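You operate a simulated robot arm through the tools that you are given. There is no shell and no other tool. Be economical: measure what you need, move in short steps, check, and stop when the job is done.

You are at the controls of a simulated robot arm. One attempt, no reset.

TASK
Wipe up the syrup under the teal pan, then put its lid on.
Fine: first slide the pan a hand's length, about 17 cm, toward the oven without lifting it; wipe with the yellow sponge and lay that back. No spill; all knobs stay off. What is to be rubbed or washed off counts as gone when no trace of it is left.
Where things are to end (x, y in the base frame): teal pan within 0.04 m of [0.52, 0.32].

Only the result counts: the job must be done as asked and must still hold three seconds after the hand-in. Knocking over, shifting, dropping, spilling or breaking anything else fails it. Lids that push on must go on centred and level and be pressed home; caps that screw on are set level and turned clockwise until they are tight.

THE ROBOT
A 7-joint arm with a two-finger parallel gripper, fixed in place. Base frame: the origin is at the foot of the arm, x ahead of it, y to its left, z up. Lengths are in m, angles in rad, forces in N, time in s.
With the tool pointing down near the work surface it reaches from about 0.3 to 0.68 m from the base axis. Its first joint turns from -1.152 to 1.152 rad. Payload 1.57 kg.
The tool frame sits at the grasp point between the pads (the TCP): z along the fingers, y along the line on which they close. The tips reach 0.03 m beyond it. Largest opening 0.11 m; finger width 0.024, thickness 0.012; the body of the gripper, 0.048 by 0.112 m, starts 0.078 m behind the TCP.
Orientation is told as [roll, pitch, yaw] about the base's x, y, z axes, in that order, counted from this pose: with the fingers straight down and closing along the base's y, the tool's x points along the base's -x, its y along +y and its z along -z.

THE INTERFACE
- The arm moves only by the tool jog_arm. Its argument "rows" is a list of rows, each an object of numbers (a shift or turn left out is 0, a gripper value left out holds the last): "tx", "ty", "tz": the shift along the base's x, y, z in units of 50 mm (1.0 is 50 mm); "rx", "ry", "rz": the turn, a rotation vector about the base's x, y, z in units of 4 degrees (1.0 is 4 degrees). In form: [{"tx": .., "ty": .., "tz": .., "rx": .., "ry": .., "rz": ..}, ...]. A call has 1 to 12 rows; each row shifts and turns the commanded pose from where the row before left it. "hand" is the gripper command, from -1 (fully open) to 1 (shut), values between in proportion, set as the call begins (left out, the last holds). A call with a number of a shift or a turn outside -1 to 1 is refused whole. Each row takes 0.2 s and may step no farther than 0.05 m and 0.15 rad from the row before; otherwise, or with a gripper value out of range, the whole call is refused. Where a pose cannot be reached the arm comes as near as it can. A force on the tool above 40 N (or 10 N above the force at the start of the call, whichever is more), or a blocked arm, ends the call early, and 0.2 s more pass. Each finger travels about 0.108 m/s and halts on what it meets, pressing with about 35 N; the grip force reading is that of the motor and also rises with nothing between the fingers. The clock runs only during rows and for 0.2 s after the last one: add rows that do not move to give the fingers time. It gives the time, the measured TCP pose, the force on the tool (base axes), the opening and the grip force at its end, in the units of the frame above (readings bear some noise), with the torque about the TCP (base axes, N m) and any sound that the robot's microphone picked up, and new pictures: "show" is both (left out), scene, wrist or none.
- Cameras (640 x 400 px; columns grow to the right, rows downward): "scene" is fixed at [0.1731, -0.4097, 1.3882]; the picture's right is [0.63, -0.78, 0.00], its down [-0.56, -0.45, -0.69] and it looks along [0.54, 0.44, -0.72] (base axes); focal length 214 px, centre (320, 200). "wrist" rides on the gripper at [0.07, 0.016, -0.141] in the tool frame; the picture's right is [-0.23, 0.97, 0.00], its down [-0.86, -0.20, -0.48] and it looks along [-0.47, -0.11, 0.88] (tool axes); focal length 222 px, centre (320, 200).
- pixel_to_xyz(camera, pixels): for up to 12 pixels [column, row] of the newest picture of that camera ("zoom" is the newest enlarged one), the place [x, y, z] in the base frame of the surface seen there, good to about 0.003 m. No time passes.
- close_up(camera, box): a new picture of the part [left, top, right, bottom] of that camera's present view, enlarged. No time passes.
- sign_off(): hands the job in; it is judged then, once.

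Go step by step. Measure first, check grasps and placings, and put right what went wrong. The budget is 80 turns and 200 pictures, counting those below and the enlarged ones. Unless the task says otherwise, let go and move clear before handing in, and close with one line.

The tools are called after ">>>" by a JSON object that holds its "op" and its "data". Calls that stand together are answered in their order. jog_arm: Moves the arm, as the interface text tells. Its arguments: {"type":"object","properties":{"rows":{"type":"array","items":{"type":"object","properties":{"tx":{"type":"number"},"ty":{"type":"number"},"tz":{"type":"number"},"rx":{"type":"number"},"ry":{"type":"number"},"rz":{"type":"number"}}}},"hand":{"type":"number"},"show":{"type":"string","enum":["both","scene","wrist","none"]}},"required":["rows"]} The other tools are called the same way: pixel_to_xyz (camera, pixels) gives the place of the surface under pixels of a picture; close_up (camera, box) takes an enlarged picture of a part of a camera's view; sign_off () hands the job in.

At the start:

```text
time: 0.0
position: [0.3528, 0.1966, 1.1879]
ee_rot: [-0.001, 0.0, 0.002]
ft_force: [0.2, -0.1, -0.7]
wrist_torque: [-0.01, -0.01, 0.01]
width: 0.1101
finger_force: 0.1
```

scene: 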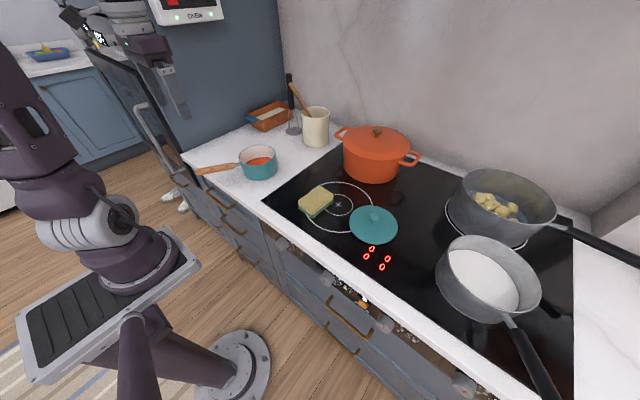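
wrist: 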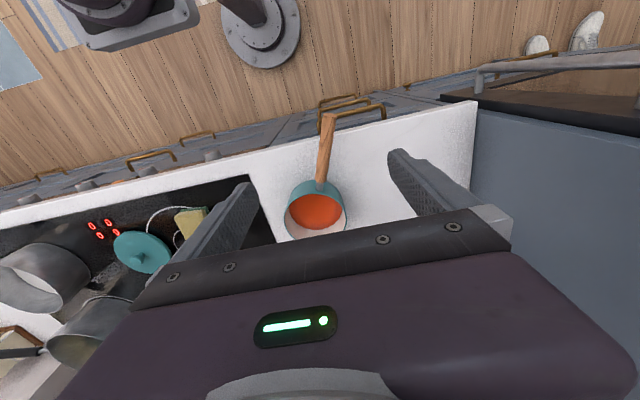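

The scene shows the teal pan with orange soup near (260,162), handle to (200,170), sponge at (316,200), lid at (373,224). I'll enlarge these and measure them.

>>> {"op": "close_up", "data": {"camera": "scene", "box": [180, 90, 420, 240]}}

>>> {"op": "pixel_to_xyz", "data": {"camera": "scene", "pixels": [[260, 162], [240, 160], [278, 160], [258, 180], [200, 171], [220, 168], [236, 164], [316, 195], [375, 213], [375, 230], [230, 180], [290, 180]]}}

>>> {"op": "close_up", "data": {"camera": "wrist", "box": [220, 90, 420, 250]}}

```text
2.67 times, centred on (300, 165) of scene
```

zoom: 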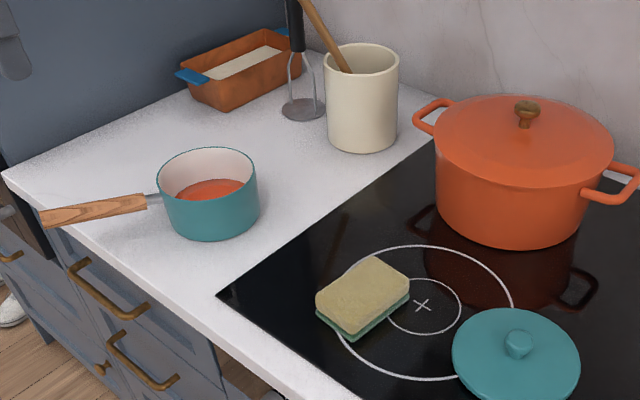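

```text
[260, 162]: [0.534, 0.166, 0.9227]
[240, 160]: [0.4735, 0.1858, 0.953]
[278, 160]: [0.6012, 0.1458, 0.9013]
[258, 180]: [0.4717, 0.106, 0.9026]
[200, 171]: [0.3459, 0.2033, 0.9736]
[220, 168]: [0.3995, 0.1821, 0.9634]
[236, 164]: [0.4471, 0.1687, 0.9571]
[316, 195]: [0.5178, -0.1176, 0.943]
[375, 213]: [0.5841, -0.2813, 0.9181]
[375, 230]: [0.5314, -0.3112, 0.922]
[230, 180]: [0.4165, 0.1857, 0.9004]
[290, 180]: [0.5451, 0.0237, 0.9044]
```

```text
2.50 times, centred on (320, 170) of wrist
```

zoom: 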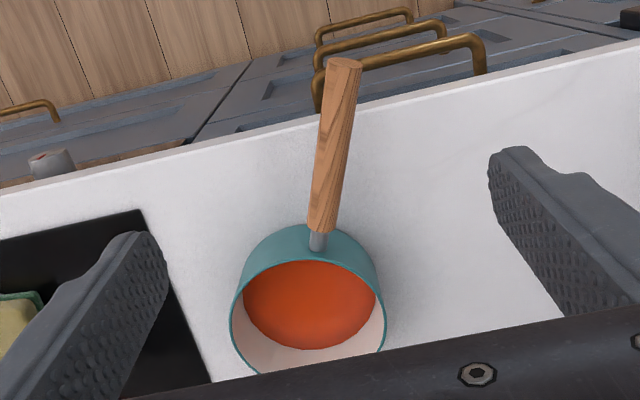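

The wrist zoom shows the pan from above. I'll measure its rim, handle, soup level, and the sponge and lid shape.

>>> {"op": "pixel_to_xyz", "data": {"camera": "zoom", "pixels": [[232, 322], [384, 328], [270, 368], [318, 252], [345, 70], [332, 140], [322, 205], [318, 240], [310, 300], [300, 360], [260, 260], [360, 258]]}}

>>> {"op": "close_up", "data": {"camera": "scene", "box": [280, 165, 420, 255]}}

```text
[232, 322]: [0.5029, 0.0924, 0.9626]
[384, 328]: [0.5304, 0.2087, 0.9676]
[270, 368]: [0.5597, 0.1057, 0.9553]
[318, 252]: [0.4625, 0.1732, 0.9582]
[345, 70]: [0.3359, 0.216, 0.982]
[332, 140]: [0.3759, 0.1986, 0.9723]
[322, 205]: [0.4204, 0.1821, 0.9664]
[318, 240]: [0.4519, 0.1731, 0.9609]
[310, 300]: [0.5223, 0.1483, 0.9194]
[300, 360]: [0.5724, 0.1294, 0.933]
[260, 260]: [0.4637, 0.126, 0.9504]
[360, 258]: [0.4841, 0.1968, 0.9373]
```

```text
4.44 times, centred on (350, 210) of scene
```

zoom: 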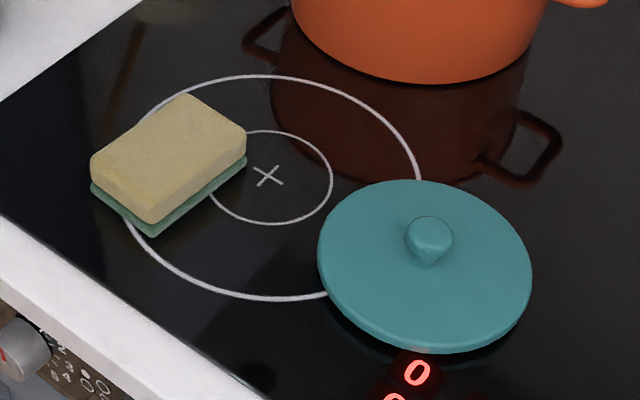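

Pan centre is about (0.518, 0.152), rim z 0.963, handle at an angle of about 160°. Now I'll measure the sponge and lid outlines in the new zoom.

>>> {"op": "pixel_to_xyz", "data": {"camera": "zoom", "pixels": [[185, 98], [244, 140], [152, 215], [92, 160], [168, 155], [430, 228], [430, 255], [320, 250], [528, 270], [425, 182], [420, 348], [152, 238]]}}

```text
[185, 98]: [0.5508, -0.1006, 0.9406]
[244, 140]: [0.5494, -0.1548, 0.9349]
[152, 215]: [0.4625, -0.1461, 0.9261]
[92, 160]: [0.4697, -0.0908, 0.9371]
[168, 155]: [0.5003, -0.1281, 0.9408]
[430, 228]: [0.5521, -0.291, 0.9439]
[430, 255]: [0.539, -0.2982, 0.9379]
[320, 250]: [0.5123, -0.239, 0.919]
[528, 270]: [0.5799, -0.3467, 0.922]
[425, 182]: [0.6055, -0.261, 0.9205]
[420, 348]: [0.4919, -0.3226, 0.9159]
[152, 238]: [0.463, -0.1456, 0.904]
```

Sponge: about 0.085×0.055 at (0.508, -0.123), top at z 0.94. Lid knob is at (0.546, -0.294). I'll turn the hand 90° to cradle the pan with two fingers from its -y side, moving to (0.518, 0.03) up high, and check the oven-side clearance.

>>> {"op": "jog_arm", "data": {"rows": [{"rz": 1, "ty": -0.15, "tx": 0.15}, {"rz": 1, "ty": -0.15, "tx": 0.15}, {"rz": 1, "ty": -0.15, "tx": 0.15}, {"rz": 1, "ty": -0.15, "tx": 0.15}, {"rz": 1, "ty": -0.15, "tx": 0.15}, {"rz": 1, "ty": -0.15, "tx": 0.15}, {"rz": 1, "ty": -0.15, "tx": 0.15}, {"rz": 1, "ty": -0.15, "tx": 0.15}, {"rz": 1, "ty": -0.15, "tx": 0.15}, {"rz": 1, "ty": -0.15, "tx": 0.15}, {"rz": 1, "ty": -0.15, "tx": 0.15}, {"rz": 1, "ty": -0.15, "tx": 0.15}], "hand": -0.45, "show": "none"}}

>>> {"op": "pixel_to_xyz", "data": {"camera": "scene", "pixels": [[187, 158], [205, 145], [235, 130], [250, 120], [256, 128], [292, 132], [304, 141], [140, 108], [215, 155]]}}

```text
time: 2.6
position: [0.4419, 0.1069, 1.1883]
ee_rot: [-0.001, 0.0, 0.841]
ft_force: [0.5, 0.9, -0.1]
wrist_torque: [0.02, 0.04, -0.01]
width: 0.0798
finger_force: 0.0
```

```text
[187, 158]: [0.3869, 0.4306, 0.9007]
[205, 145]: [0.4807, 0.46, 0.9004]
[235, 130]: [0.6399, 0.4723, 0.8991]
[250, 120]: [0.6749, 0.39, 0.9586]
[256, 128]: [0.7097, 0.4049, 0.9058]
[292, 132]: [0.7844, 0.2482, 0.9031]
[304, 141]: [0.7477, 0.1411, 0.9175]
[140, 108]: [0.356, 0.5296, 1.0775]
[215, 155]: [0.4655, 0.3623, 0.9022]
```

The rotation works (yaw 0.84) and the oven side is clear to about y 0.46. I'll finish the turn and come down partway.

>>> {"op": "jog_arm", "data": {"rows": [{"rz": 0.95, "ty": -0.14, "tx": 0.138}, {"rz": 0.95, "ty": -0.14, "tx": 0.138}, {"rz": 0.95, "ty": -0.14, "tx": 0.138}, {"rz": 0.95, "ty": -0.14, "tx": 0.138}, {"rz": 0.95, "ty": -0.14, "tx": 0.138}, {"rz": 0.95, "ty": -0.14, "tx": 0.138}, {"rz": 0.95, "ty": -0.14, "tx": 0.138}, {"rz": 0.95, "ty": -0.14, "tx": 0.138, "tz": -0.7}, {"rz": 0.95, "ty": -0.14, "tx": 0.138, "tz": -0.7}, {"rz": 0.95, "ty": -0.14, "tx": 0.138, "tz": -0.7}, {"rz": 0.9, "ty": -0.14, "tx": 0.138, "tz": -0.7}]}}

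```text
time: 5.0
position: [0.5177, 0.0314, 1.0473]
ee_rot: [-0.001, 0.0, 1.563]
ft_force: [-0.7, 1.0, -0.7]
wrist_torque: [0.04, 0.02, 0.03]
width: 0.0798
finger_force: 0.1
```

scene: 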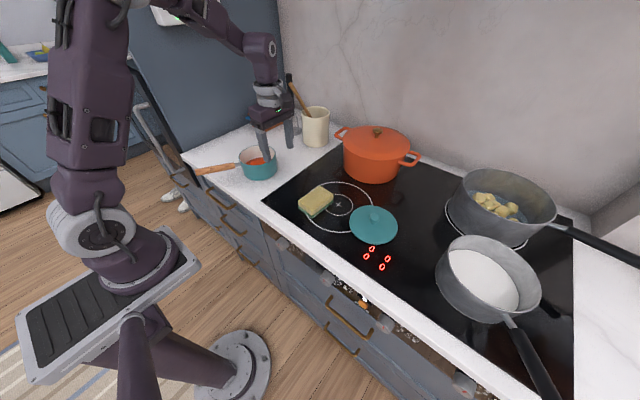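
wrist: 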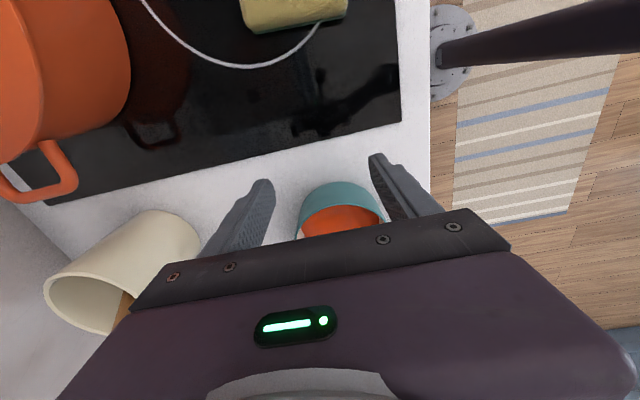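

Fingers straddle x around the pan, which shows between them in the wrist view at (340,215). I'll descend to TCP z about 0.942 (tips at 0.912).

>>> {"op": "jog_arm", "data": {"rows": [{"tz": -0.7}, {"tz": -0.7}, {"tz": -0.7}, {}]}}

```text
time: 6.0
position: [0.5192, 0.0311, 0.9424]
ee_rot: [0.0, -0.002, 1.564]
ft_force: [0.0, 0.8, 0.5]
wrist_torque: [-0.02, 0.01, 0.0]
width: 0.0799
finger_force: 0.1
```

scene: 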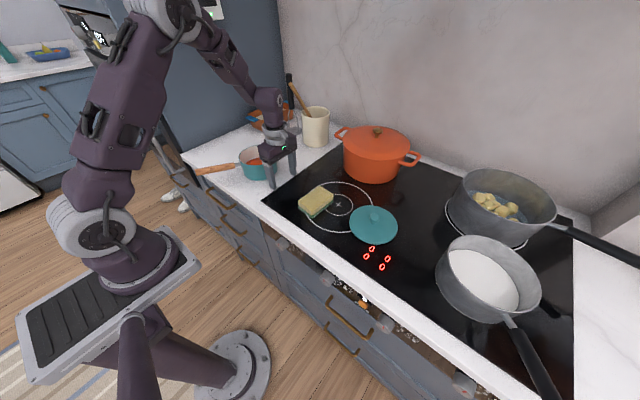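
wrist: 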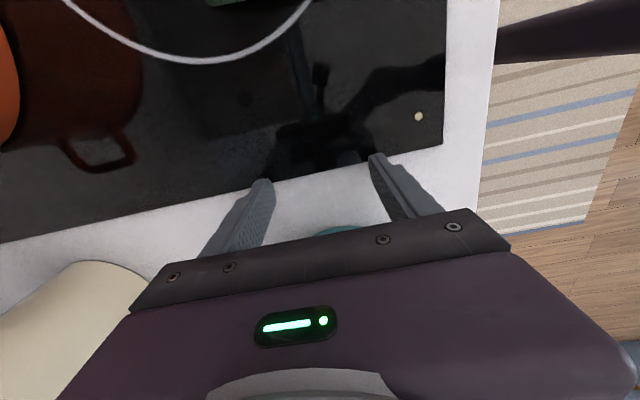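

The pan edge shows at (340,232) between the fingers, clear so far. I'll push slowly toward +y.

>>> {"op": "jog_arm", "data": {"rows": [{"ty": 0.4}, {"ty": 0.4}, {"ty": 0.2}, {"ty": 0.2}, {"ty": 0.2}, {"ty": 0.2}, {"ty": 0.2}, {"ty": 0.2}, {"ty": 0.2}, {"ty": 0.2}]}}

```text
time: 8.2
position: [0.5195, 0.1511, 0.9431]
ee_rot: [-0.002, 0.0, 1.563]
ft_force: [-1.2, -2.0, 1.3]
wrist_torque: [0.02, 0.0, 0.03]
width: 0.0807
finger_force: 0.6
```

scene: 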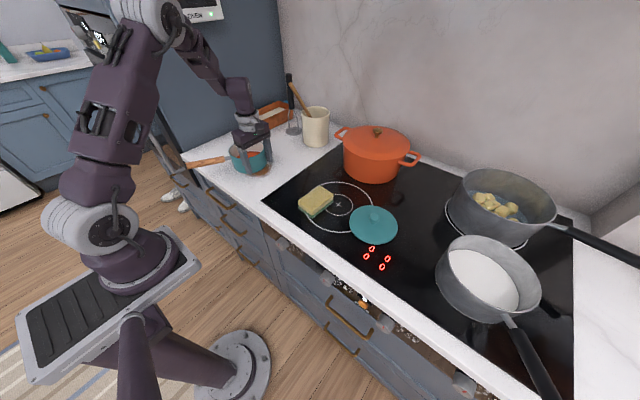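
wrist: 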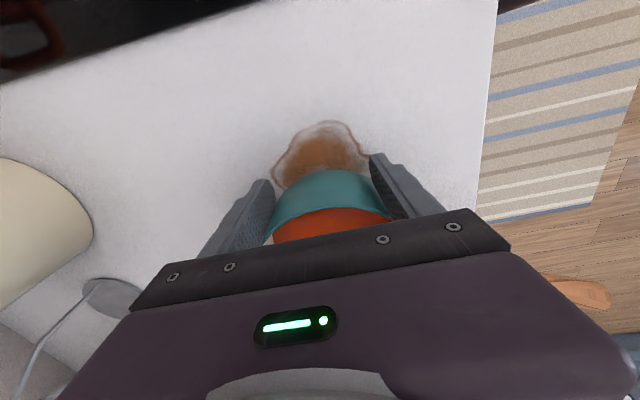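

The pan slides level and the syrup is appearing at (320,155). I'll keep pushing to TCP y about 0.262.

>>> {"op": "jog_arm", "data": {"rows": [{"ty": 0.2}, {"ty": 0.2}, {"ty": 0.2}, {"ty": 0.2}, {"ty": 0.2}, {"ty": 0.2}, {"ty": 0.2}, {"ty": 0.2}, {"ty": 0.2}, {"ty": 0.2}, {"ty": 0.2}]}}

```text
time: 10.6
position: [0.5182, 0.2597, 0.9427]
ee_rot: [-0.001, -0.001, 1.564]
ft_force: [-0.1, -1.4, -0.1]
wrist_torque: [0.07, -0.01, 0.02]
width: 0.0805
finger_force: 0.4
```

scene: 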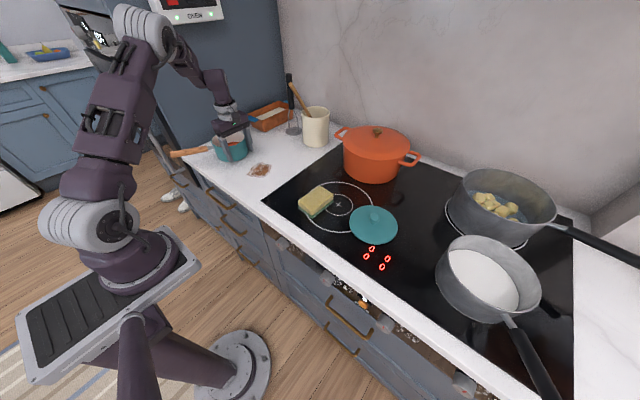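
wrist: 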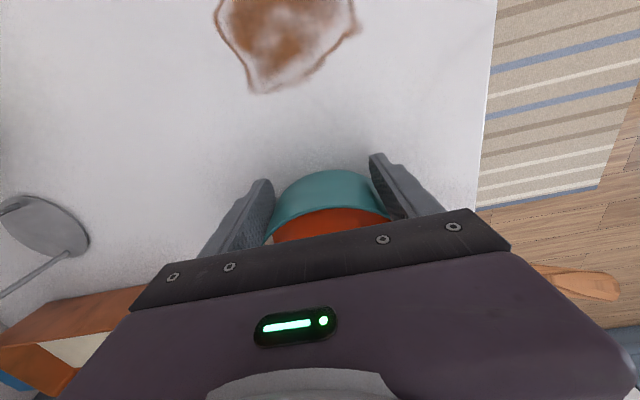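

The pan now sits near (230,148) and the syrup is exposed at (260,170). I'll back off, rise, and check the pan's position.

>>> {"op": "jog_arm", "data": {"rows": [{"ty": -0.5}, {"ty": -0.9}, {"tz": 0.6}, {"tz": 0.9}, {"tz": 0.9}, {"ty": -1}, {"ty": -1}, {"ty": -1}, {"ty": -1}]}}

>>> {"op": "close_up", "data": {"camera": "scene", "box": [160, 120, 320, 220]}}

```text
time: 12.6
position: [0.5181, -0.0103, 1.0632]
ee_rot: [-0.001, 0.001, 1.563]
ft_force: [0.3, 0.3, 0.4]
wrist_torque: [0.03, -0.04, 0.02]
width: 0.0796
finger_force: 0.1
```

scene: 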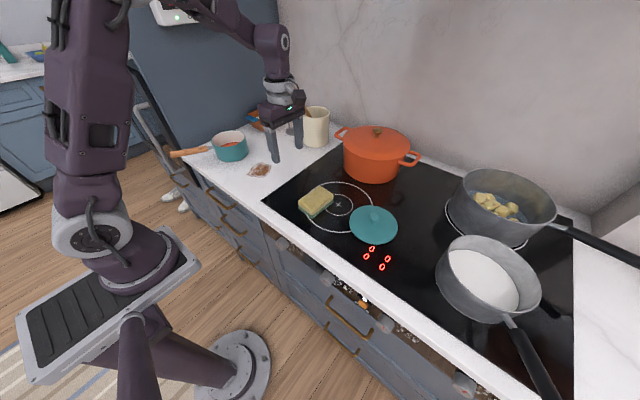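
wrist: 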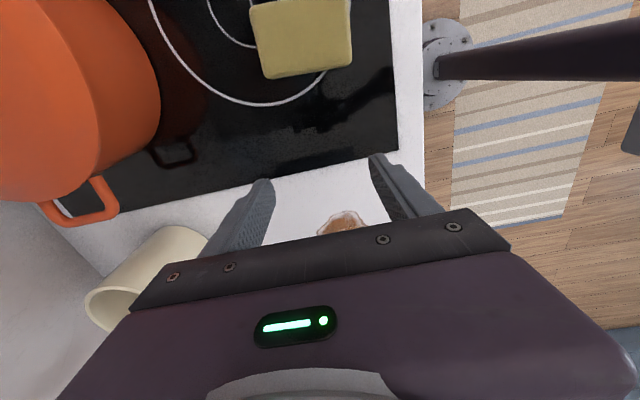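

```text
4.00 times, centred on (240, 170) of scene
```

zoom: 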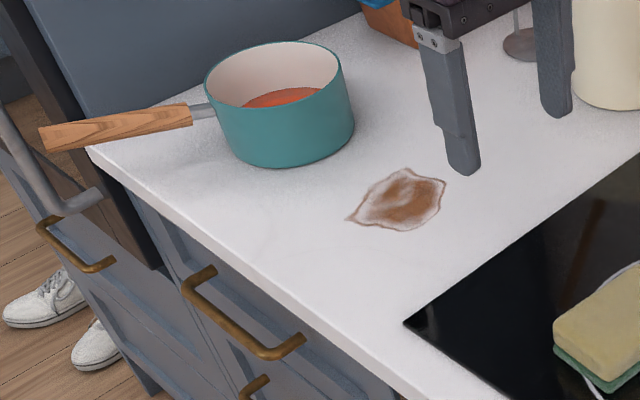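

Syrup outline is clear in the zoom, from (348,218) to (445,185). I'll measure the rim and the syrup extent.

>>> {"op": "pixel_to_xyz", "data": {"camera": "zoom", "pixels": [[207, 78], [340, 70], [268, 42], [280, 103], [222, 140], [352, 110], [347, 219], [405, 168], [446, 185], [405, 231], [395, 200], [50, 140]]}}

```text
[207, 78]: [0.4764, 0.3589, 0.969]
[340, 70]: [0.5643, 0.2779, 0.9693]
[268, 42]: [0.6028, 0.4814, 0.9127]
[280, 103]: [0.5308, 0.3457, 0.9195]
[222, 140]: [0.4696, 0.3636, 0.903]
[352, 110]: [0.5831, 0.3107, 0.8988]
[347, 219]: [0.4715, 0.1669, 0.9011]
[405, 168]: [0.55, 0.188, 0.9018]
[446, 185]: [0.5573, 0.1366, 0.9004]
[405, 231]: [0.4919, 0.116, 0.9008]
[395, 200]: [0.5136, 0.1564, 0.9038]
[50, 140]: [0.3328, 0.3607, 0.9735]
```

Pan centre is (0.520, 0.318), right on target; syrup spans x 0.471–0.557, y 0.116–0.188. Next I'll rotate back to yaw about -0.11 while travelling above the sponge.

>>> {"op": "jog_arm", "data": {"rows": [{"rz": -1, "ty": -0.1}, {"rz": -1, "ty": -0.1}, {"rz": -1, "ty": -0.1}, {"rz": -1, "ty": -0.1}, {"rz": -1, "ty": -0.1}, {"rz": -1, "ty": -0.1}, {"rz": -1, "ty": -0.1}, {"rz": -1, "ty": -0.1}, {"rz": -1, "ty": -0.1}, {"rz": -1, "ty": -0.1}, {"rz": -1, "ty": -0.1}, {"rz": -1, "ty": -0.1}], "hand": -1, "show": "none"}}

>>> {"op": "jog_arm", "data": {"rows": [{"rz": -1, "ty": -0.1}, {"rz": -1, "ty": -0.1}, {"rz": -1, "ty": -0.1}, {"rz": -1, "ty": -0.1}, {"rz": -1, "ty": -0.1}, {"rz": -1, "ty": -0.1}, {"rz": -1, "ty": -0.1}, {"rz": -1, "ty": -0.1}, {"rz": -1, "ty": -0.1}, {"rz": -1, "ty": -0.1}, {"rz": -1, "tx": -0.1}, {"rz": -1, "tx": -0.1}]}}

```text
time: 15.2
position: [0.5186, -0.0704, 1.0626]
ee_rot: [0.001, -0.001, 0.724]
ft_force: [-0.4, 0.9, 0.7]
wrist_torque: [-0.01, 0.05, 0.03]
width: 0.1103
finger_force: 0.0
```

```text
time: 17.8
position: [0.5081, -0.1201, 1.0628]
ee_rot: [-0.001, 0.001, -0.114]
ft_force: [0.2, -0.3, 0.9]
wrist_torque: [0.02, -0.01, 0.04]
width: 0.1102
finger_force: 0.0
```

scene: 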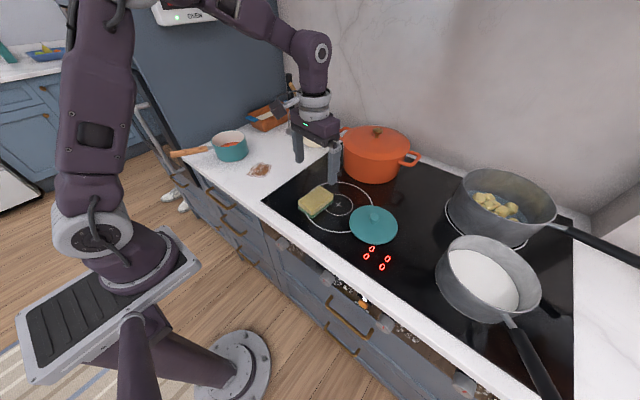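
wrist: 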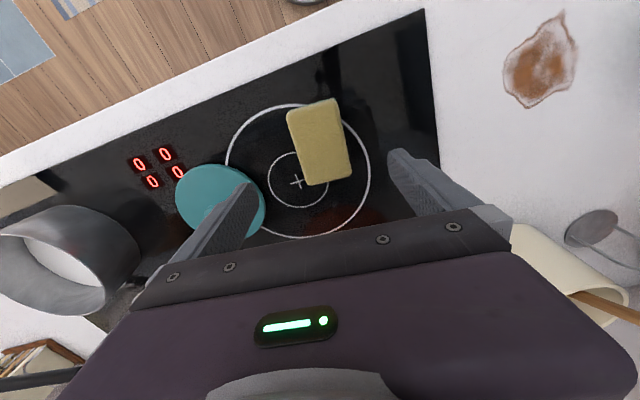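

The hand is above the sponge. I'll confirm the sponge outline from the wrist view before descending.

>>> {"op": "pixel_to_xyz", "data": {"camera": "wrist", "pixels": [[289, 113], [335, 101], [349, 176], [307, 184], [320, 142], [220, 197], [222, 166], [177, 200], [263, 215], [215, 185]]}}

```text
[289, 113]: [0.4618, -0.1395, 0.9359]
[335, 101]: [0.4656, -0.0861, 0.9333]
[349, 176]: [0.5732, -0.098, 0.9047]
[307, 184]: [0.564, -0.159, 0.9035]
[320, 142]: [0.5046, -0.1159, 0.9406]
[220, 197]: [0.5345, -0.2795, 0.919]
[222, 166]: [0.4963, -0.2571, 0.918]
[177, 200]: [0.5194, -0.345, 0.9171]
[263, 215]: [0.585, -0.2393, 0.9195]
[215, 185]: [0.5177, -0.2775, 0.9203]
```

Sponge centre (0.509, -0.122) agrees. Descending to TCP z about 0.939, then closing.

>>> {"op": "jog_arm", "data": {"rows": [{"tz": -0.8, "ty": -0.02}, {"tz": -0.8}, {"tz": -0.6}, {"tz": -0.28}, {}]}}

>>> {"op": "jog_arm", "data": {"rows": [{}, {}, {}, {}], "hand": 1}}

```text
time: 19.0
position: [0.5086, -0.1199, 0.9379]
ee_rot: [0.001, -0.001, -0.113]
ft_force: [0.7, 0.0, 1.0]
wrist_torque: [0.03, -0.03, 0.0]
width: 0.1104
finger_force: 0.0
```

scene: 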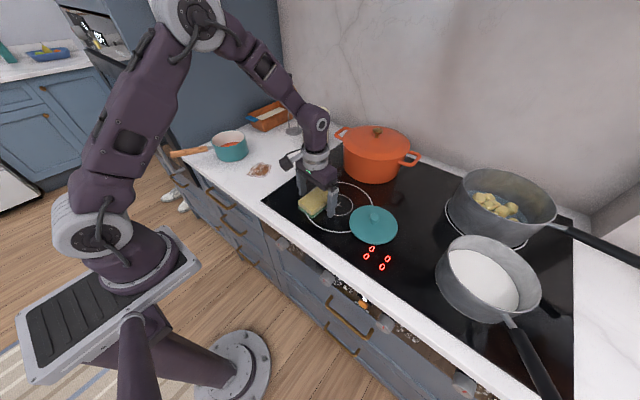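
wrist: 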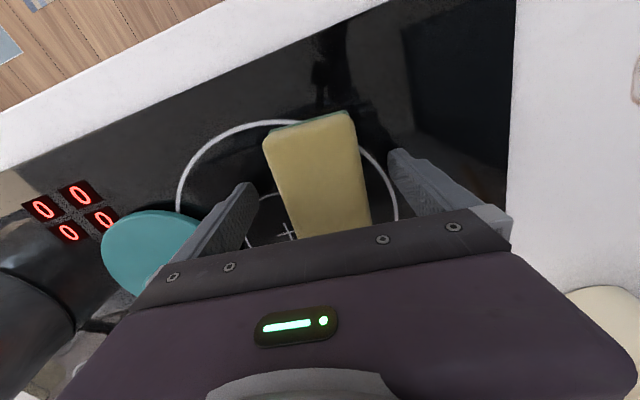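

```text
time: 20.0
position: [0.5086, -0.1209, 0.9382]
ee_rot: [0.002, -0.002, -0.111]
ft_force: [0.1, -0.2, -0.2]
wrist_torque: [-0.01, 0.06, 0.01]
width: 0.0607
finger_force: 34.9
```

scene: 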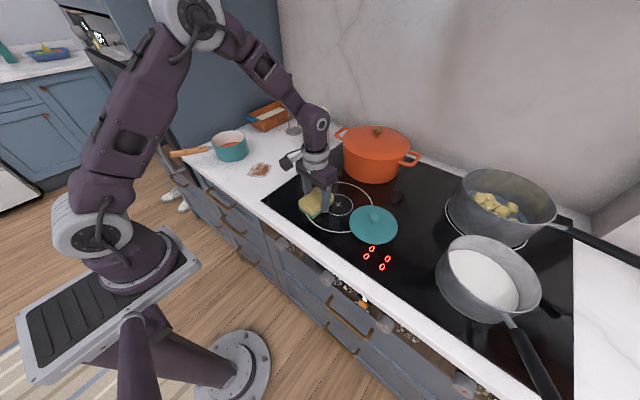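
wrist: 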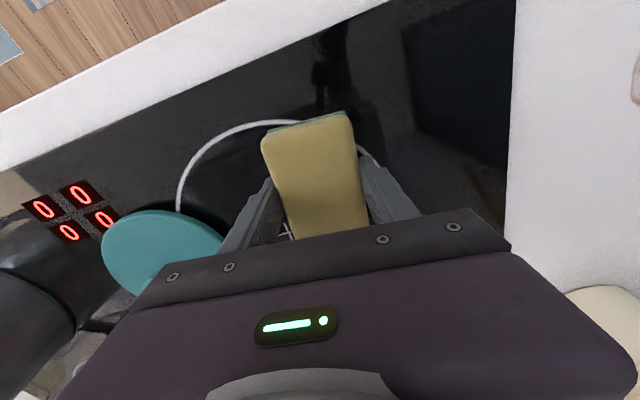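

Sponge gripped (width 0.061) at (0.5086, -0.121, 0.938). I'll lift it, carry it over to y about 0.11, and look before pressing.

>>> {"op": "jog_arm", "data": {"rows": [{"tz": 0.5}, {"tz": 0.5}, {"ty": 0.5}, {"ty": 0.6}, {"ty": 0.6}, {"ty": 0.6}, {"ty": 0.6}, {"ty": 0.6}, {"ty": 0.6}, {"ty": 0.5}, {}]}}

```text
time: 22.4
position: [0.5092, 0.1106, 0.9888]
ee_rot: [0.0, 0.0, -0.111]
ft_force: [0.4, -0.8, -0.5]
wrist_torque: [0.01, -0.01, -0.01]
width: 0.0608
finger_force: 35.0
```

scene: 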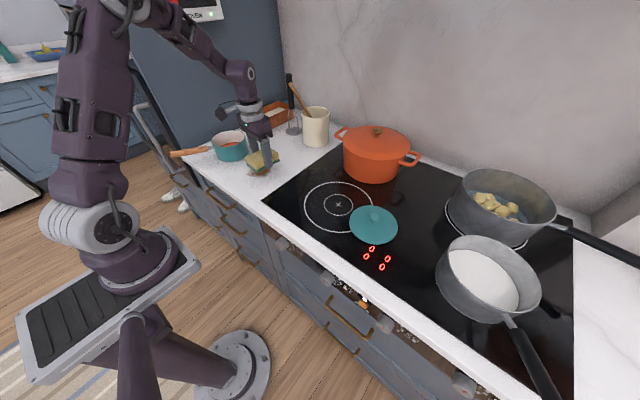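
wrist: 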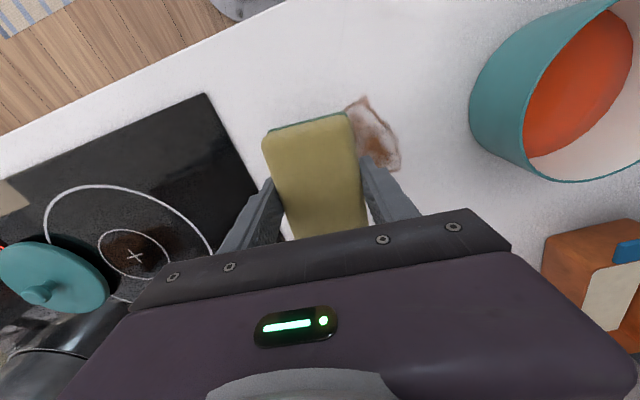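

The sponge is over the syrup's near edge. I'll lower it to the surface in small steps and read the force.

>>> {"op": "jog_arm", "data": {"rows": [{"tz": -0.5}, {"tz": -0.4}, {"tz": -0.1}, {"tz": -0.04}, {}], "show": "none"}}

```text
time: 23.6
position: [0.5057, 0.1097, 0.9366]
ee_rot: [-0.002, 0.0, -0.111]
ft_force: [0.1, -0.3, -0.2]
wrist_torque: [-0.02, -0.01, -0.02]
width: 0.0607
finger_force: 35.0
```

>>> {"op": "jog_arm", "data": {"rows": [{"tz": -0.03}, {"tz": -0.03}, {"tz": -0.03}, {}], "show": "none"}}

```text
time: 24.5
position: [0.5084, 0.1095, 0.9333]
ee_rot: [0.001, -0.004, -0.112]
ft_force: [-5.5, -0.3, 11.0]
wrist_torque: [-0.03, 0.19, 0.05]
width: 0.0607
finger_force: 35.1
stopped in row 4: the force on the tool passed its limit at 41 N (the readings are from after the stop); the commanded pose is now the measured one
```

Contact at TCP z about 0.933 with 11 N remaining. I'll stroke along +y and back at this height.

>>> {"op": "jog_arm", "data": {"rows": [{"ty": 0.3}, {"ty": 0.4}, {"ty": 0.4}, {"ty": 0.4}, {"ty": 0.2}, {"ty": -0.3}, {"ty": -0.4}, {"ty": -0.4}, {"ty": -0.4}, {"ty": -0.2}]}}

```text
time: 26.7
position: [0.5086, 0.1102, 0.9344]
ee_rot: [0.003, -0.004, -0.11]
ft_force: [0.2, 11.9, 20.9]
wrist_torque: [0.22, 0.17, -0.08]
width: 0.0608
finger_force: 35.0
```

scene: 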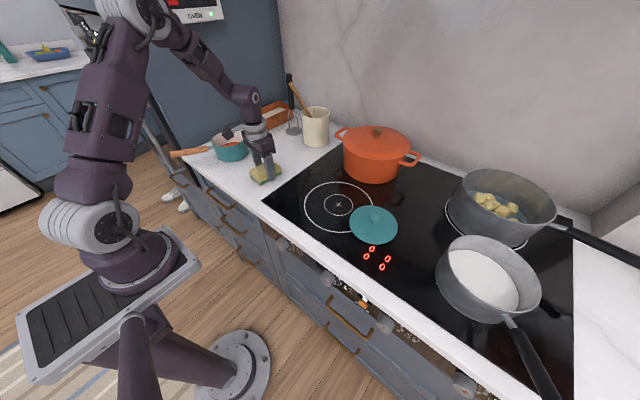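
wrist: 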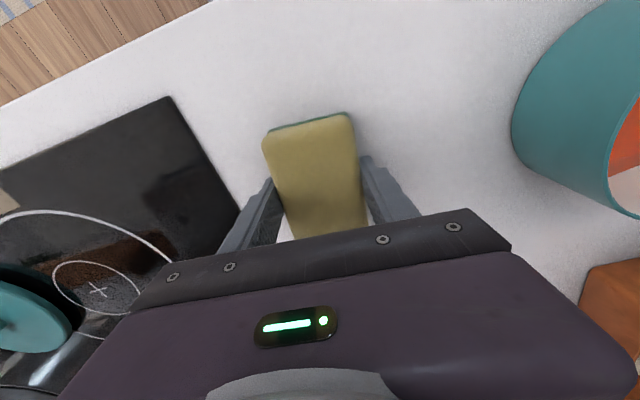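

The visible syrup is gone. I'll add lanes shifted to x 0.53 and x 0.488 for full coverage, also ending a little beyond at -y.

>>> {"op": "jog_arm", "data": {"rows": [{"tx": 0.4, "tz": 0.01}, {"ty": 0.4}, {"ty": 0.5}, {"ty": 0.5}, {"ty": 0.4}, {"tx": -0.4}, {"tx": -0.4}, {"ty": -0.4}, {"ty": -0.5}, {"ty": -0.5}, {"ty": -0.4}, {"tx": 0.4}]}}

```text
time: 29.3
position: [0.5099, 0.1108, 0.9355]
ee_rot: [0.001, -0.001, -0.109]
ft_force: [-0.2, 0.3, 0.1]
wrist_torque: [-0.01, 0.03, 0.02]
width: 0.0607
finger_force: 34.6
```

scene: 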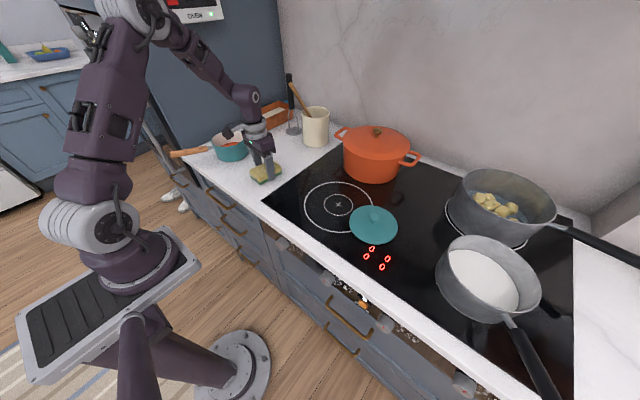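
wrist: 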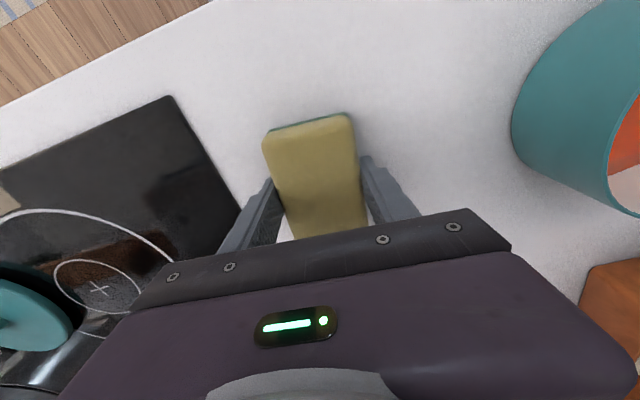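

Force is now near zero, so those lanes may have been light. I'll lift up and inspect for traces.

>>> {"op": "jog_arm", "data": {"rows": [{"tz": 0.5}, {"tz": 0.7}, {"ty": -0.7}, {"ty": -0.8}, {"ty": -0.4}], "show": "wrist"}}

>>> {"op": "close_up", "data": {"camera": "wrist", "box": [280, 20, 540, 200]}}

>>> {"op": "close_up", "data": {"camera": "scene", "box": [210, 130, 310, 200]}}

```text
time: 30.5
position: [0.51, 0.0135, 0.995]
ee_rot: [0.002, -0.003, -0.113]
ft_force: [0.5, -0.1, 0.1]
wrist_torque: [0.06, 0.01, 0.0]
width: 0.0608
finger_force: 34.9
```

wrist: 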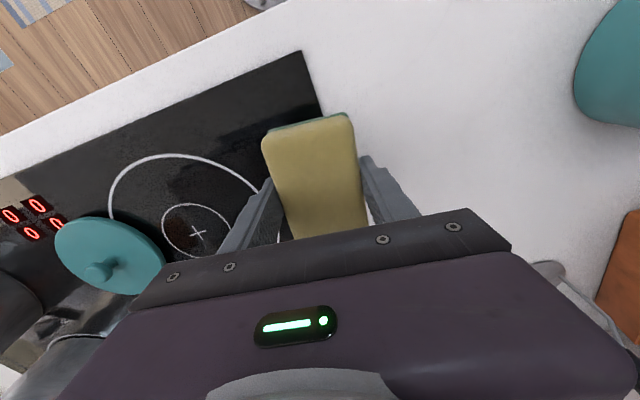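

```text
2.22 times, centred on (410, 110) of wrist
```

zoom: 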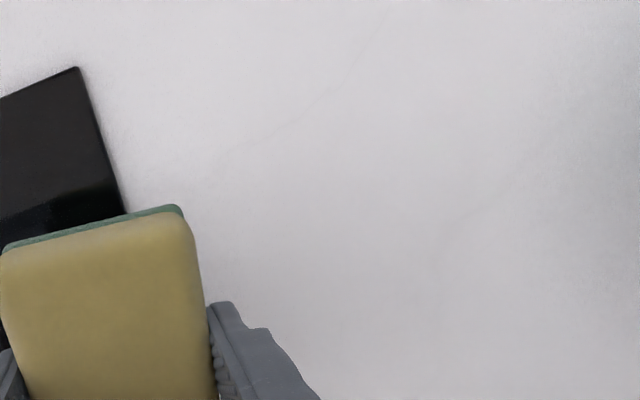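

```text
5.71 times, centred on (260, 165) of scene
```

zoom: 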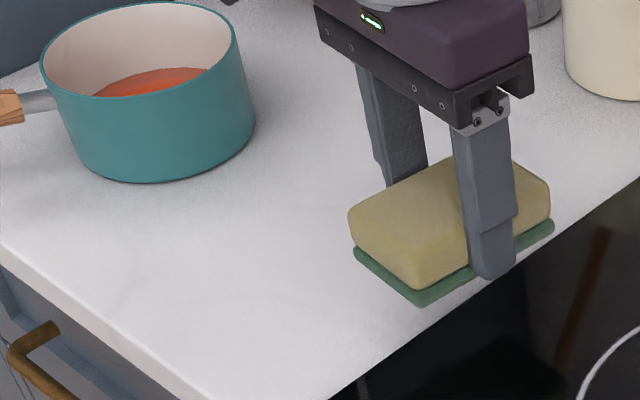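

The counter is clean in both zooms. Now I'll carry the sponge back to (0.5086, -0.121) and lower it.

>>> {"op": "jog_arm", "data": {"rows": [{"ty": -0.6}, {"ty": -0.7}, {"ty": -0.7}, {"ty": -0.69, "tx": -0.02}, {}, {"tz": -0.5}, {"tz": -0.4}, {"tz": -0.18}, {}], "show": "none"}}

```text
time: 32.5
position: [0.5083, -0.1192, 0.9394]
ee_rot: [0.003, -0.005, -0.109]
ft_force: [0.6, 0.0, -0.1]
wrist_torque: [0.03, 0.0, -0.02]
width: 0.0607
finger_force: 35.5
```

>>> {"op": "jog_arm", "data": {"rows": [{"tz": -0.02}, {"tz": -0.02}, {"tz": -0.02}, {}]}}

```text
time: 33.5
position: [0.5094, -0.1201, 0.9372]
ee_rot: [0.0, -0.004, -0.111]
ft_force: [-2.1, 1.9, 20.4]
wrist_torque: [0.06, 0.29, -0.01]
width: 0.0609
finger_force: 34.9
```

scene: 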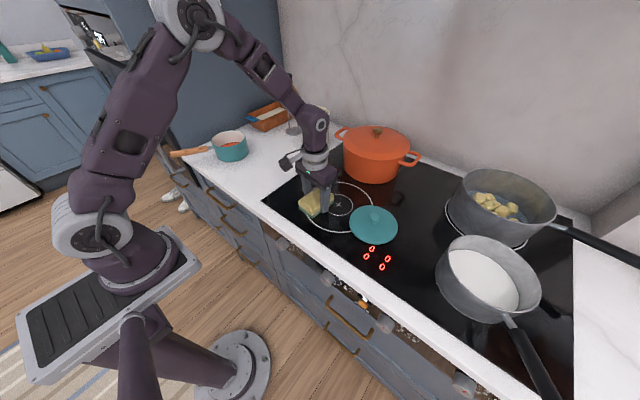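
wrist: 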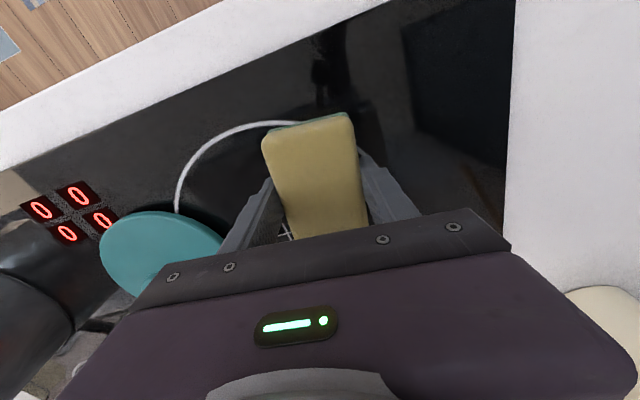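

In firm contact at the original spot. I'll release and rise, heading to above the lid.

>>> {"op": "jog_arm", "data": {"rows": [{"tz": 0.02}, {}, {}], "hand": -0.7, "show": "none"}}

>>> {"op": "jog_arm", "data": {"rows": [{"tz": 0.4}, {"tz": 0.8}, {"tz": 0.9}, {"tz": 0.7}, {"ty": -0.7, "tx": 0.2, "rz": 1}, {"ty": -0.9, "tx": 0.2, "rz": 0.6}, {"ty": -0.9, "tx": 0.1}, {"ty": -0.5, "tx": 0.1}, {}]}}

```text
time: 34.3
position: [0.5078, -0.1205, 0.9381]
ee_rot: [0.0, -0.004, -0.111]
ft_force: [-0.2, 0.2, -0.6]
wrist_torque: [0.03, 0.01, -0.03]
width: 0.0939
finger_force: 0.0
```

```text
time: 36.3
position: [0.5368, -0.2696, 1.0788]
ee_rot: [0.001, -0.004, 0.001]
ft_force: [0.2, -0.3, 0.6]
wrist_torque: [0.01, -0.01, 0.0]
width: 0.0934
finger_force: 0.0
```

scene: 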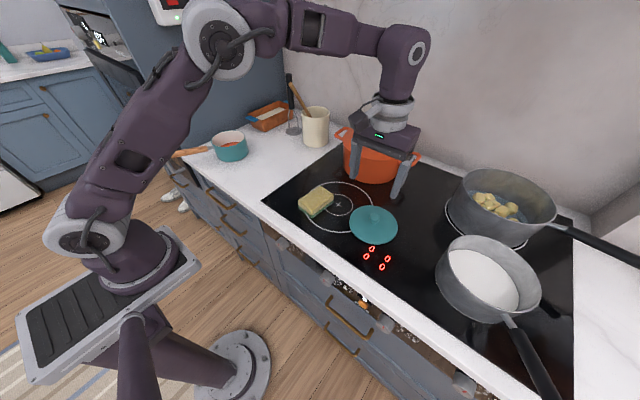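
wrist: 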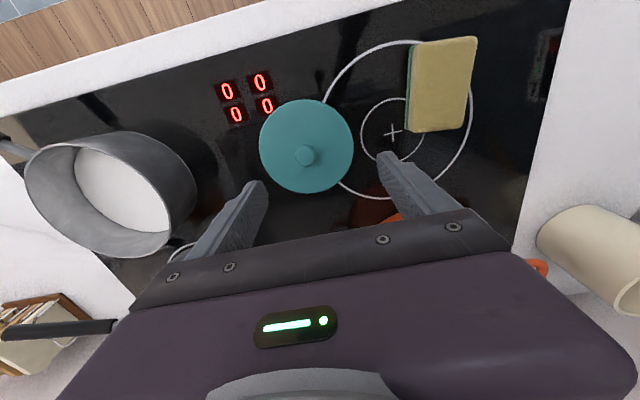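

Sponge is back at its start. Now I'll zoom on the lid to get the exact centre and knob height.

>>> {"op": "close_up", "data": {"camera": "wrist", "box": [226, 80, 386, 210]}}

>>> {"op": "pixel_to_xyz", "data": {"camera": "wrist", "pixels": [[262, 145], [351, 145], [306, 102], [306, 189], [304, 151], [308, 160], [297, 154], [315, 154], [306, 146], [335, 150], [275, 150], [306, 125]]}}

>>> {"op": "close_up", "data": {"camera": "scene", "box": [335, 195, 415, 250]}}

```text
3.08 times, centred on (306, 145) of wrist
```

zoom: 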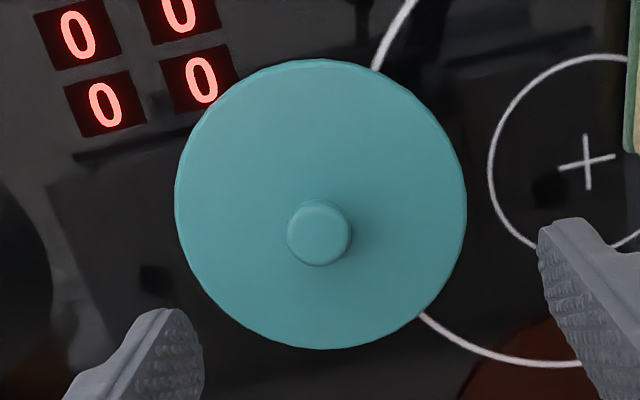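

```text
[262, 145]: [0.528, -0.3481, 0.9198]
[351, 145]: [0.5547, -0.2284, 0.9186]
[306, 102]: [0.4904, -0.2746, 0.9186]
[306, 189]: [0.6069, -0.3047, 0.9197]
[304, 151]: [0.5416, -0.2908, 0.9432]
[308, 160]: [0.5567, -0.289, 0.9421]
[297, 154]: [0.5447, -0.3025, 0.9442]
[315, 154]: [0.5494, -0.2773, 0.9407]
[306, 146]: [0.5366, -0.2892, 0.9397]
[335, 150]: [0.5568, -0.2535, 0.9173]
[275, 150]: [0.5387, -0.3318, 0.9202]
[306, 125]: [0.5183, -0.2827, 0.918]
```

```text
7.27 times, centred on (375, 222) of scene
```

zoom: 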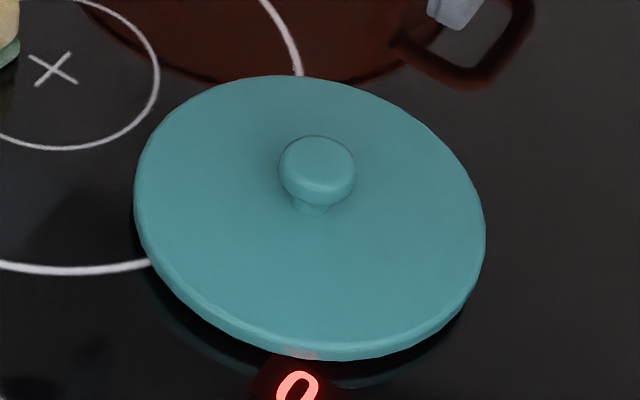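

Lid centre and knob are at about (0.547, -0.290), knob 0.025 wide, top at 0.944, plate at 0.919. I'll narrow the fingers, centre over the knob at height, and check clearance to the milk pan edge at (195,190).

>>> {"op": "pixel_to_xyz", "data": {"camera": "wrist", "pixels": [[192, 178], [170, 160], [190, 205], [170, 240]]}}

>>> {"op": "jog_arm", "data": {"rows": [{"tx": 0.2, "ty": -0.41}, {"tz": -0.5}, {"tz": -0.5}, {}], "hand": 0}}

```text
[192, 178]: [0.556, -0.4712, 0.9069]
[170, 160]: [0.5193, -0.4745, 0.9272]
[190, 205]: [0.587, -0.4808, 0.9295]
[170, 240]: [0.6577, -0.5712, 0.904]
```

```text
time: 37.3
position: [0.5475, -0.2905, 1.0276]
ee_rot: [0.0, -0.003, 0.001]
ft_force: [0.9, -0.3, -0.6]
wrist_torque: [0.0, 0.04, 0.05]
width: 0.055
finger_force: 0.1
```

scene: 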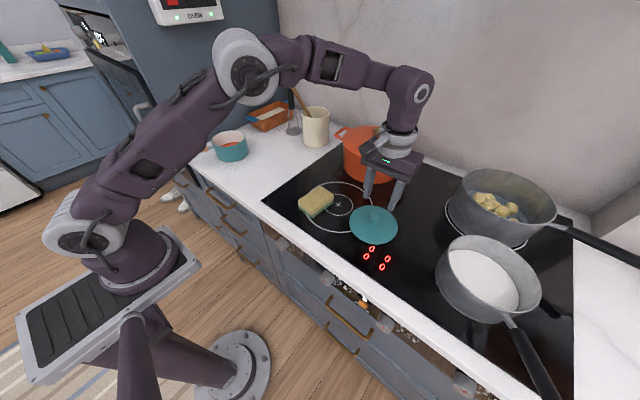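
wrist: 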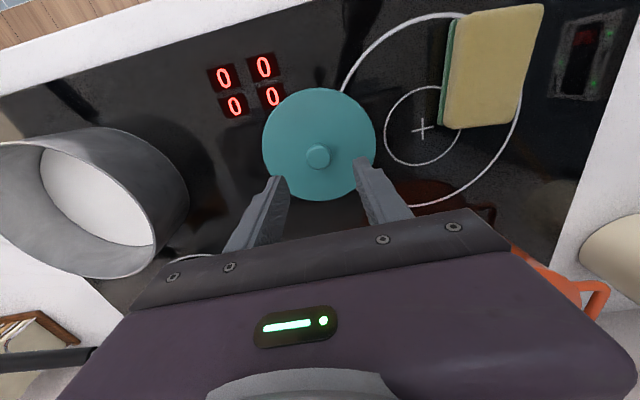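

Clearances are good. I'll remeasure the knob at (318,155) from here and then descend.

>>> {"op": "pixel_to_xyz", "data": {"camera": "wrist", "pixels": [[318, 155], [308, 156], [328, 155], [318, 146], [319, 165], [264, 148], [375, 148], [318, 89], [320, 199]]}}

>>> {"op": "jog_arm", "data": {"rows": [{"tz": -0.5}, {"tz": -0.5}, {"tz": -0.3}, {"tz": -0.18}, {}]}}

```text
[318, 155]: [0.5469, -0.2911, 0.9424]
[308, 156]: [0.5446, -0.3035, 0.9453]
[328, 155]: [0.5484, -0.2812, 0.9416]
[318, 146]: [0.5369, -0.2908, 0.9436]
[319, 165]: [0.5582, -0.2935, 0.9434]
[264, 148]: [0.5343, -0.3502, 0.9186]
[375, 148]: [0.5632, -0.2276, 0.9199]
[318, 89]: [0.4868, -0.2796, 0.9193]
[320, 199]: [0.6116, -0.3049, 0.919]
```

```text
time: 38.5
position: [0.5489, -0.2922, 0.9538]
ee_rot: [0.001, -0.003, 0.001]
ft_force: [-0.2, 0.0, 0.1]
wrist_torque: [0.01, -0.02, 0.01]
width: 0.055
finger_force: 0.1
```

scene: 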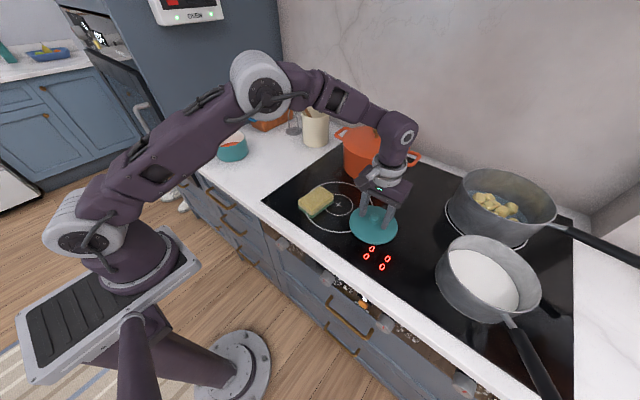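
wrist: 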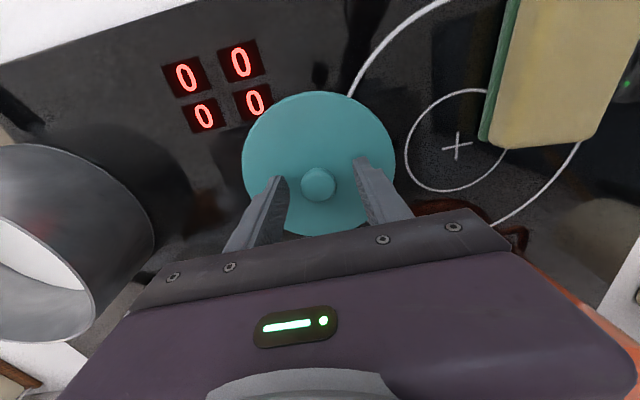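

Knob lies between the fingertips. Closing.

>>> {"op": "jog_arm", "data": {"rows": [{}, {}, {}], "hand": 1, "show": "none"}}

>>> {"op": "jog_arm", "data": {"rows": [{"tz": 0.3}, {"tz": 0.5}, {"tz": 0.8}, {"tz": 0.8}, {}]}}

>>> {"op": "close_up", "data": {"camera": "scene", "box": [320, 130, 440, 230]}}

```text
time: 39.3
position: [0.5468, -0.2901, 0.9539]
ee_rot: [0.0, -0.004, 0.001]
ft_force: [-0.7, -0.5, -0.3]
wrist_torque: [-0.05, -0.02, 0.01]
width: 0.0267
finger_force: 35.0
```

```text
time: 40.5
position: [0.5474, -0.2903, 1.0741]
ee_rot: [-0.001, -0.002, 0.0]
ft_force: [0.6, -0.3, -0.6]
wrist_torque: [-0.01, 0.0, 0.0]
width: 0.0266
finger_force: 34.7
```

scene: 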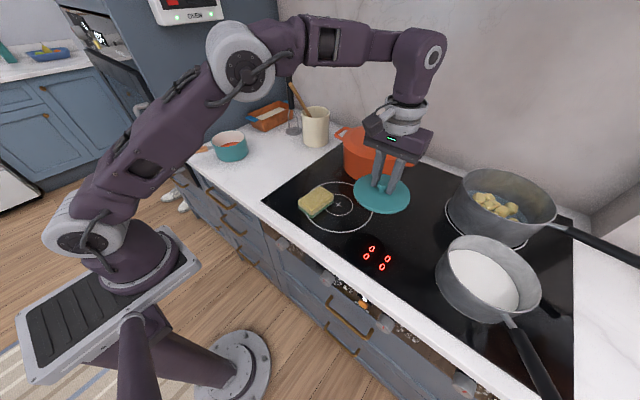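
wrist: 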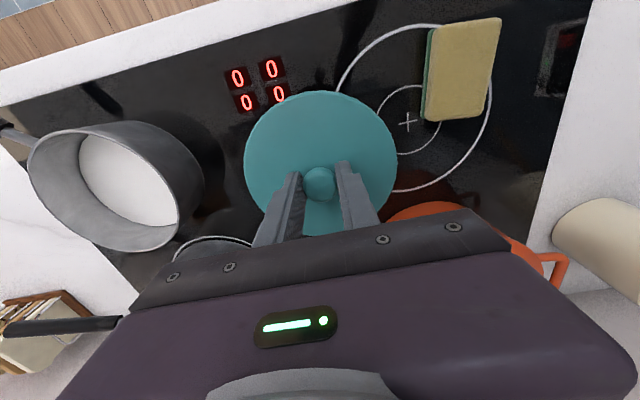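

```text
4.00 times, centred on (380, 180) of scene
```

zoom: 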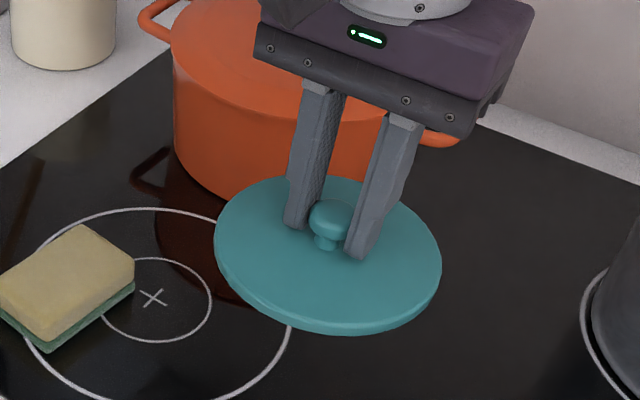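

Lid is held level by its knob. I'll raise it and shift inward first to clear the orange pot, then traverse to the pan.

>>> {"op": "jog_arm", "data": {"rows": [{"tx": -0.5, "tz": 0.6}, {"tx": -0.44, "tz": 0.6}, {"ty": 0.8}, {"ty": 0.9}, {"ty": 0.9}, {"ty": 0.9}, {"ty": 0.9}, {"ty": 0.9}, {"ty": 0.9}, {"ty": 0.9}, {"ty": 0.9}, {}], "show": "none"}}

>>> {"op": "jog_arm", "data": {"rows": [{"ty": 0.8}, {"ty": 0.7}, {"ty": 0.5, "tx": 0.2}, {}]}}

>>> {"op": "close_up", "data": {"camera": "scene", "box": [170, 80, 290, 180]}}

```text
time: 43.1
position: [0.5017, 0.1099, 1.1338]
ee_rot: [0.002, -0.003, -0.001]
ft_force: [0.3, -0.2, -1.5]
wrist_torque: [0.0, 0.01, 0.02]
width: 0.0266
finger_force: 35.2
```

```text
time: 44.1
position: [0.5109, 0.2103, 1.1348]
ee_rot: [0.001, -0.001, -0.001]
ft_force: [-0.1, -0.3, -1.0]
wrist_torque: [0.03, 0.01, 0.0]
width: 0.0266
finger_force: 34.6
```

scene: 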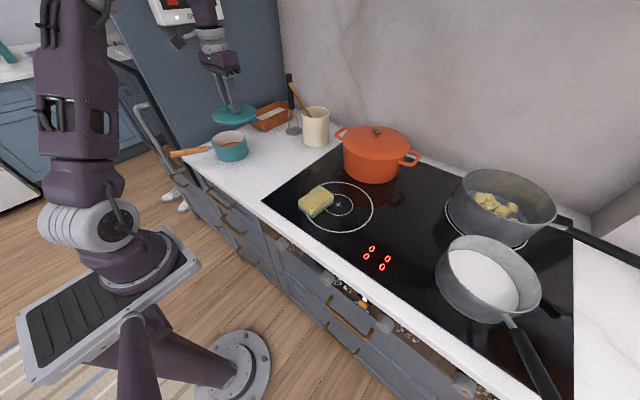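
wrist: 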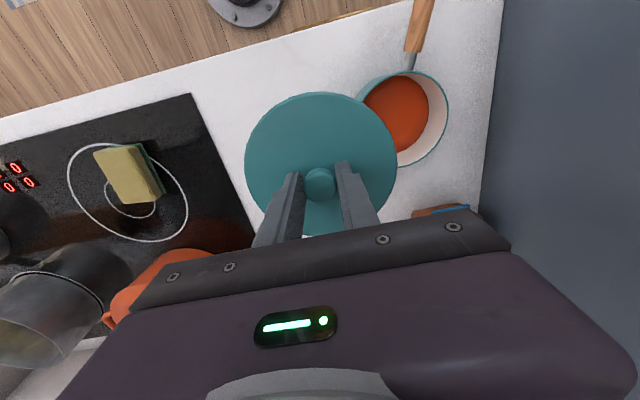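

```text
4.00 times, centred on (230, 130) of scene
```

zoom: 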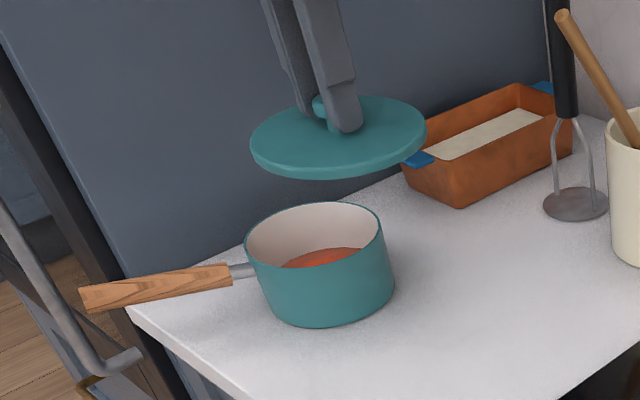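

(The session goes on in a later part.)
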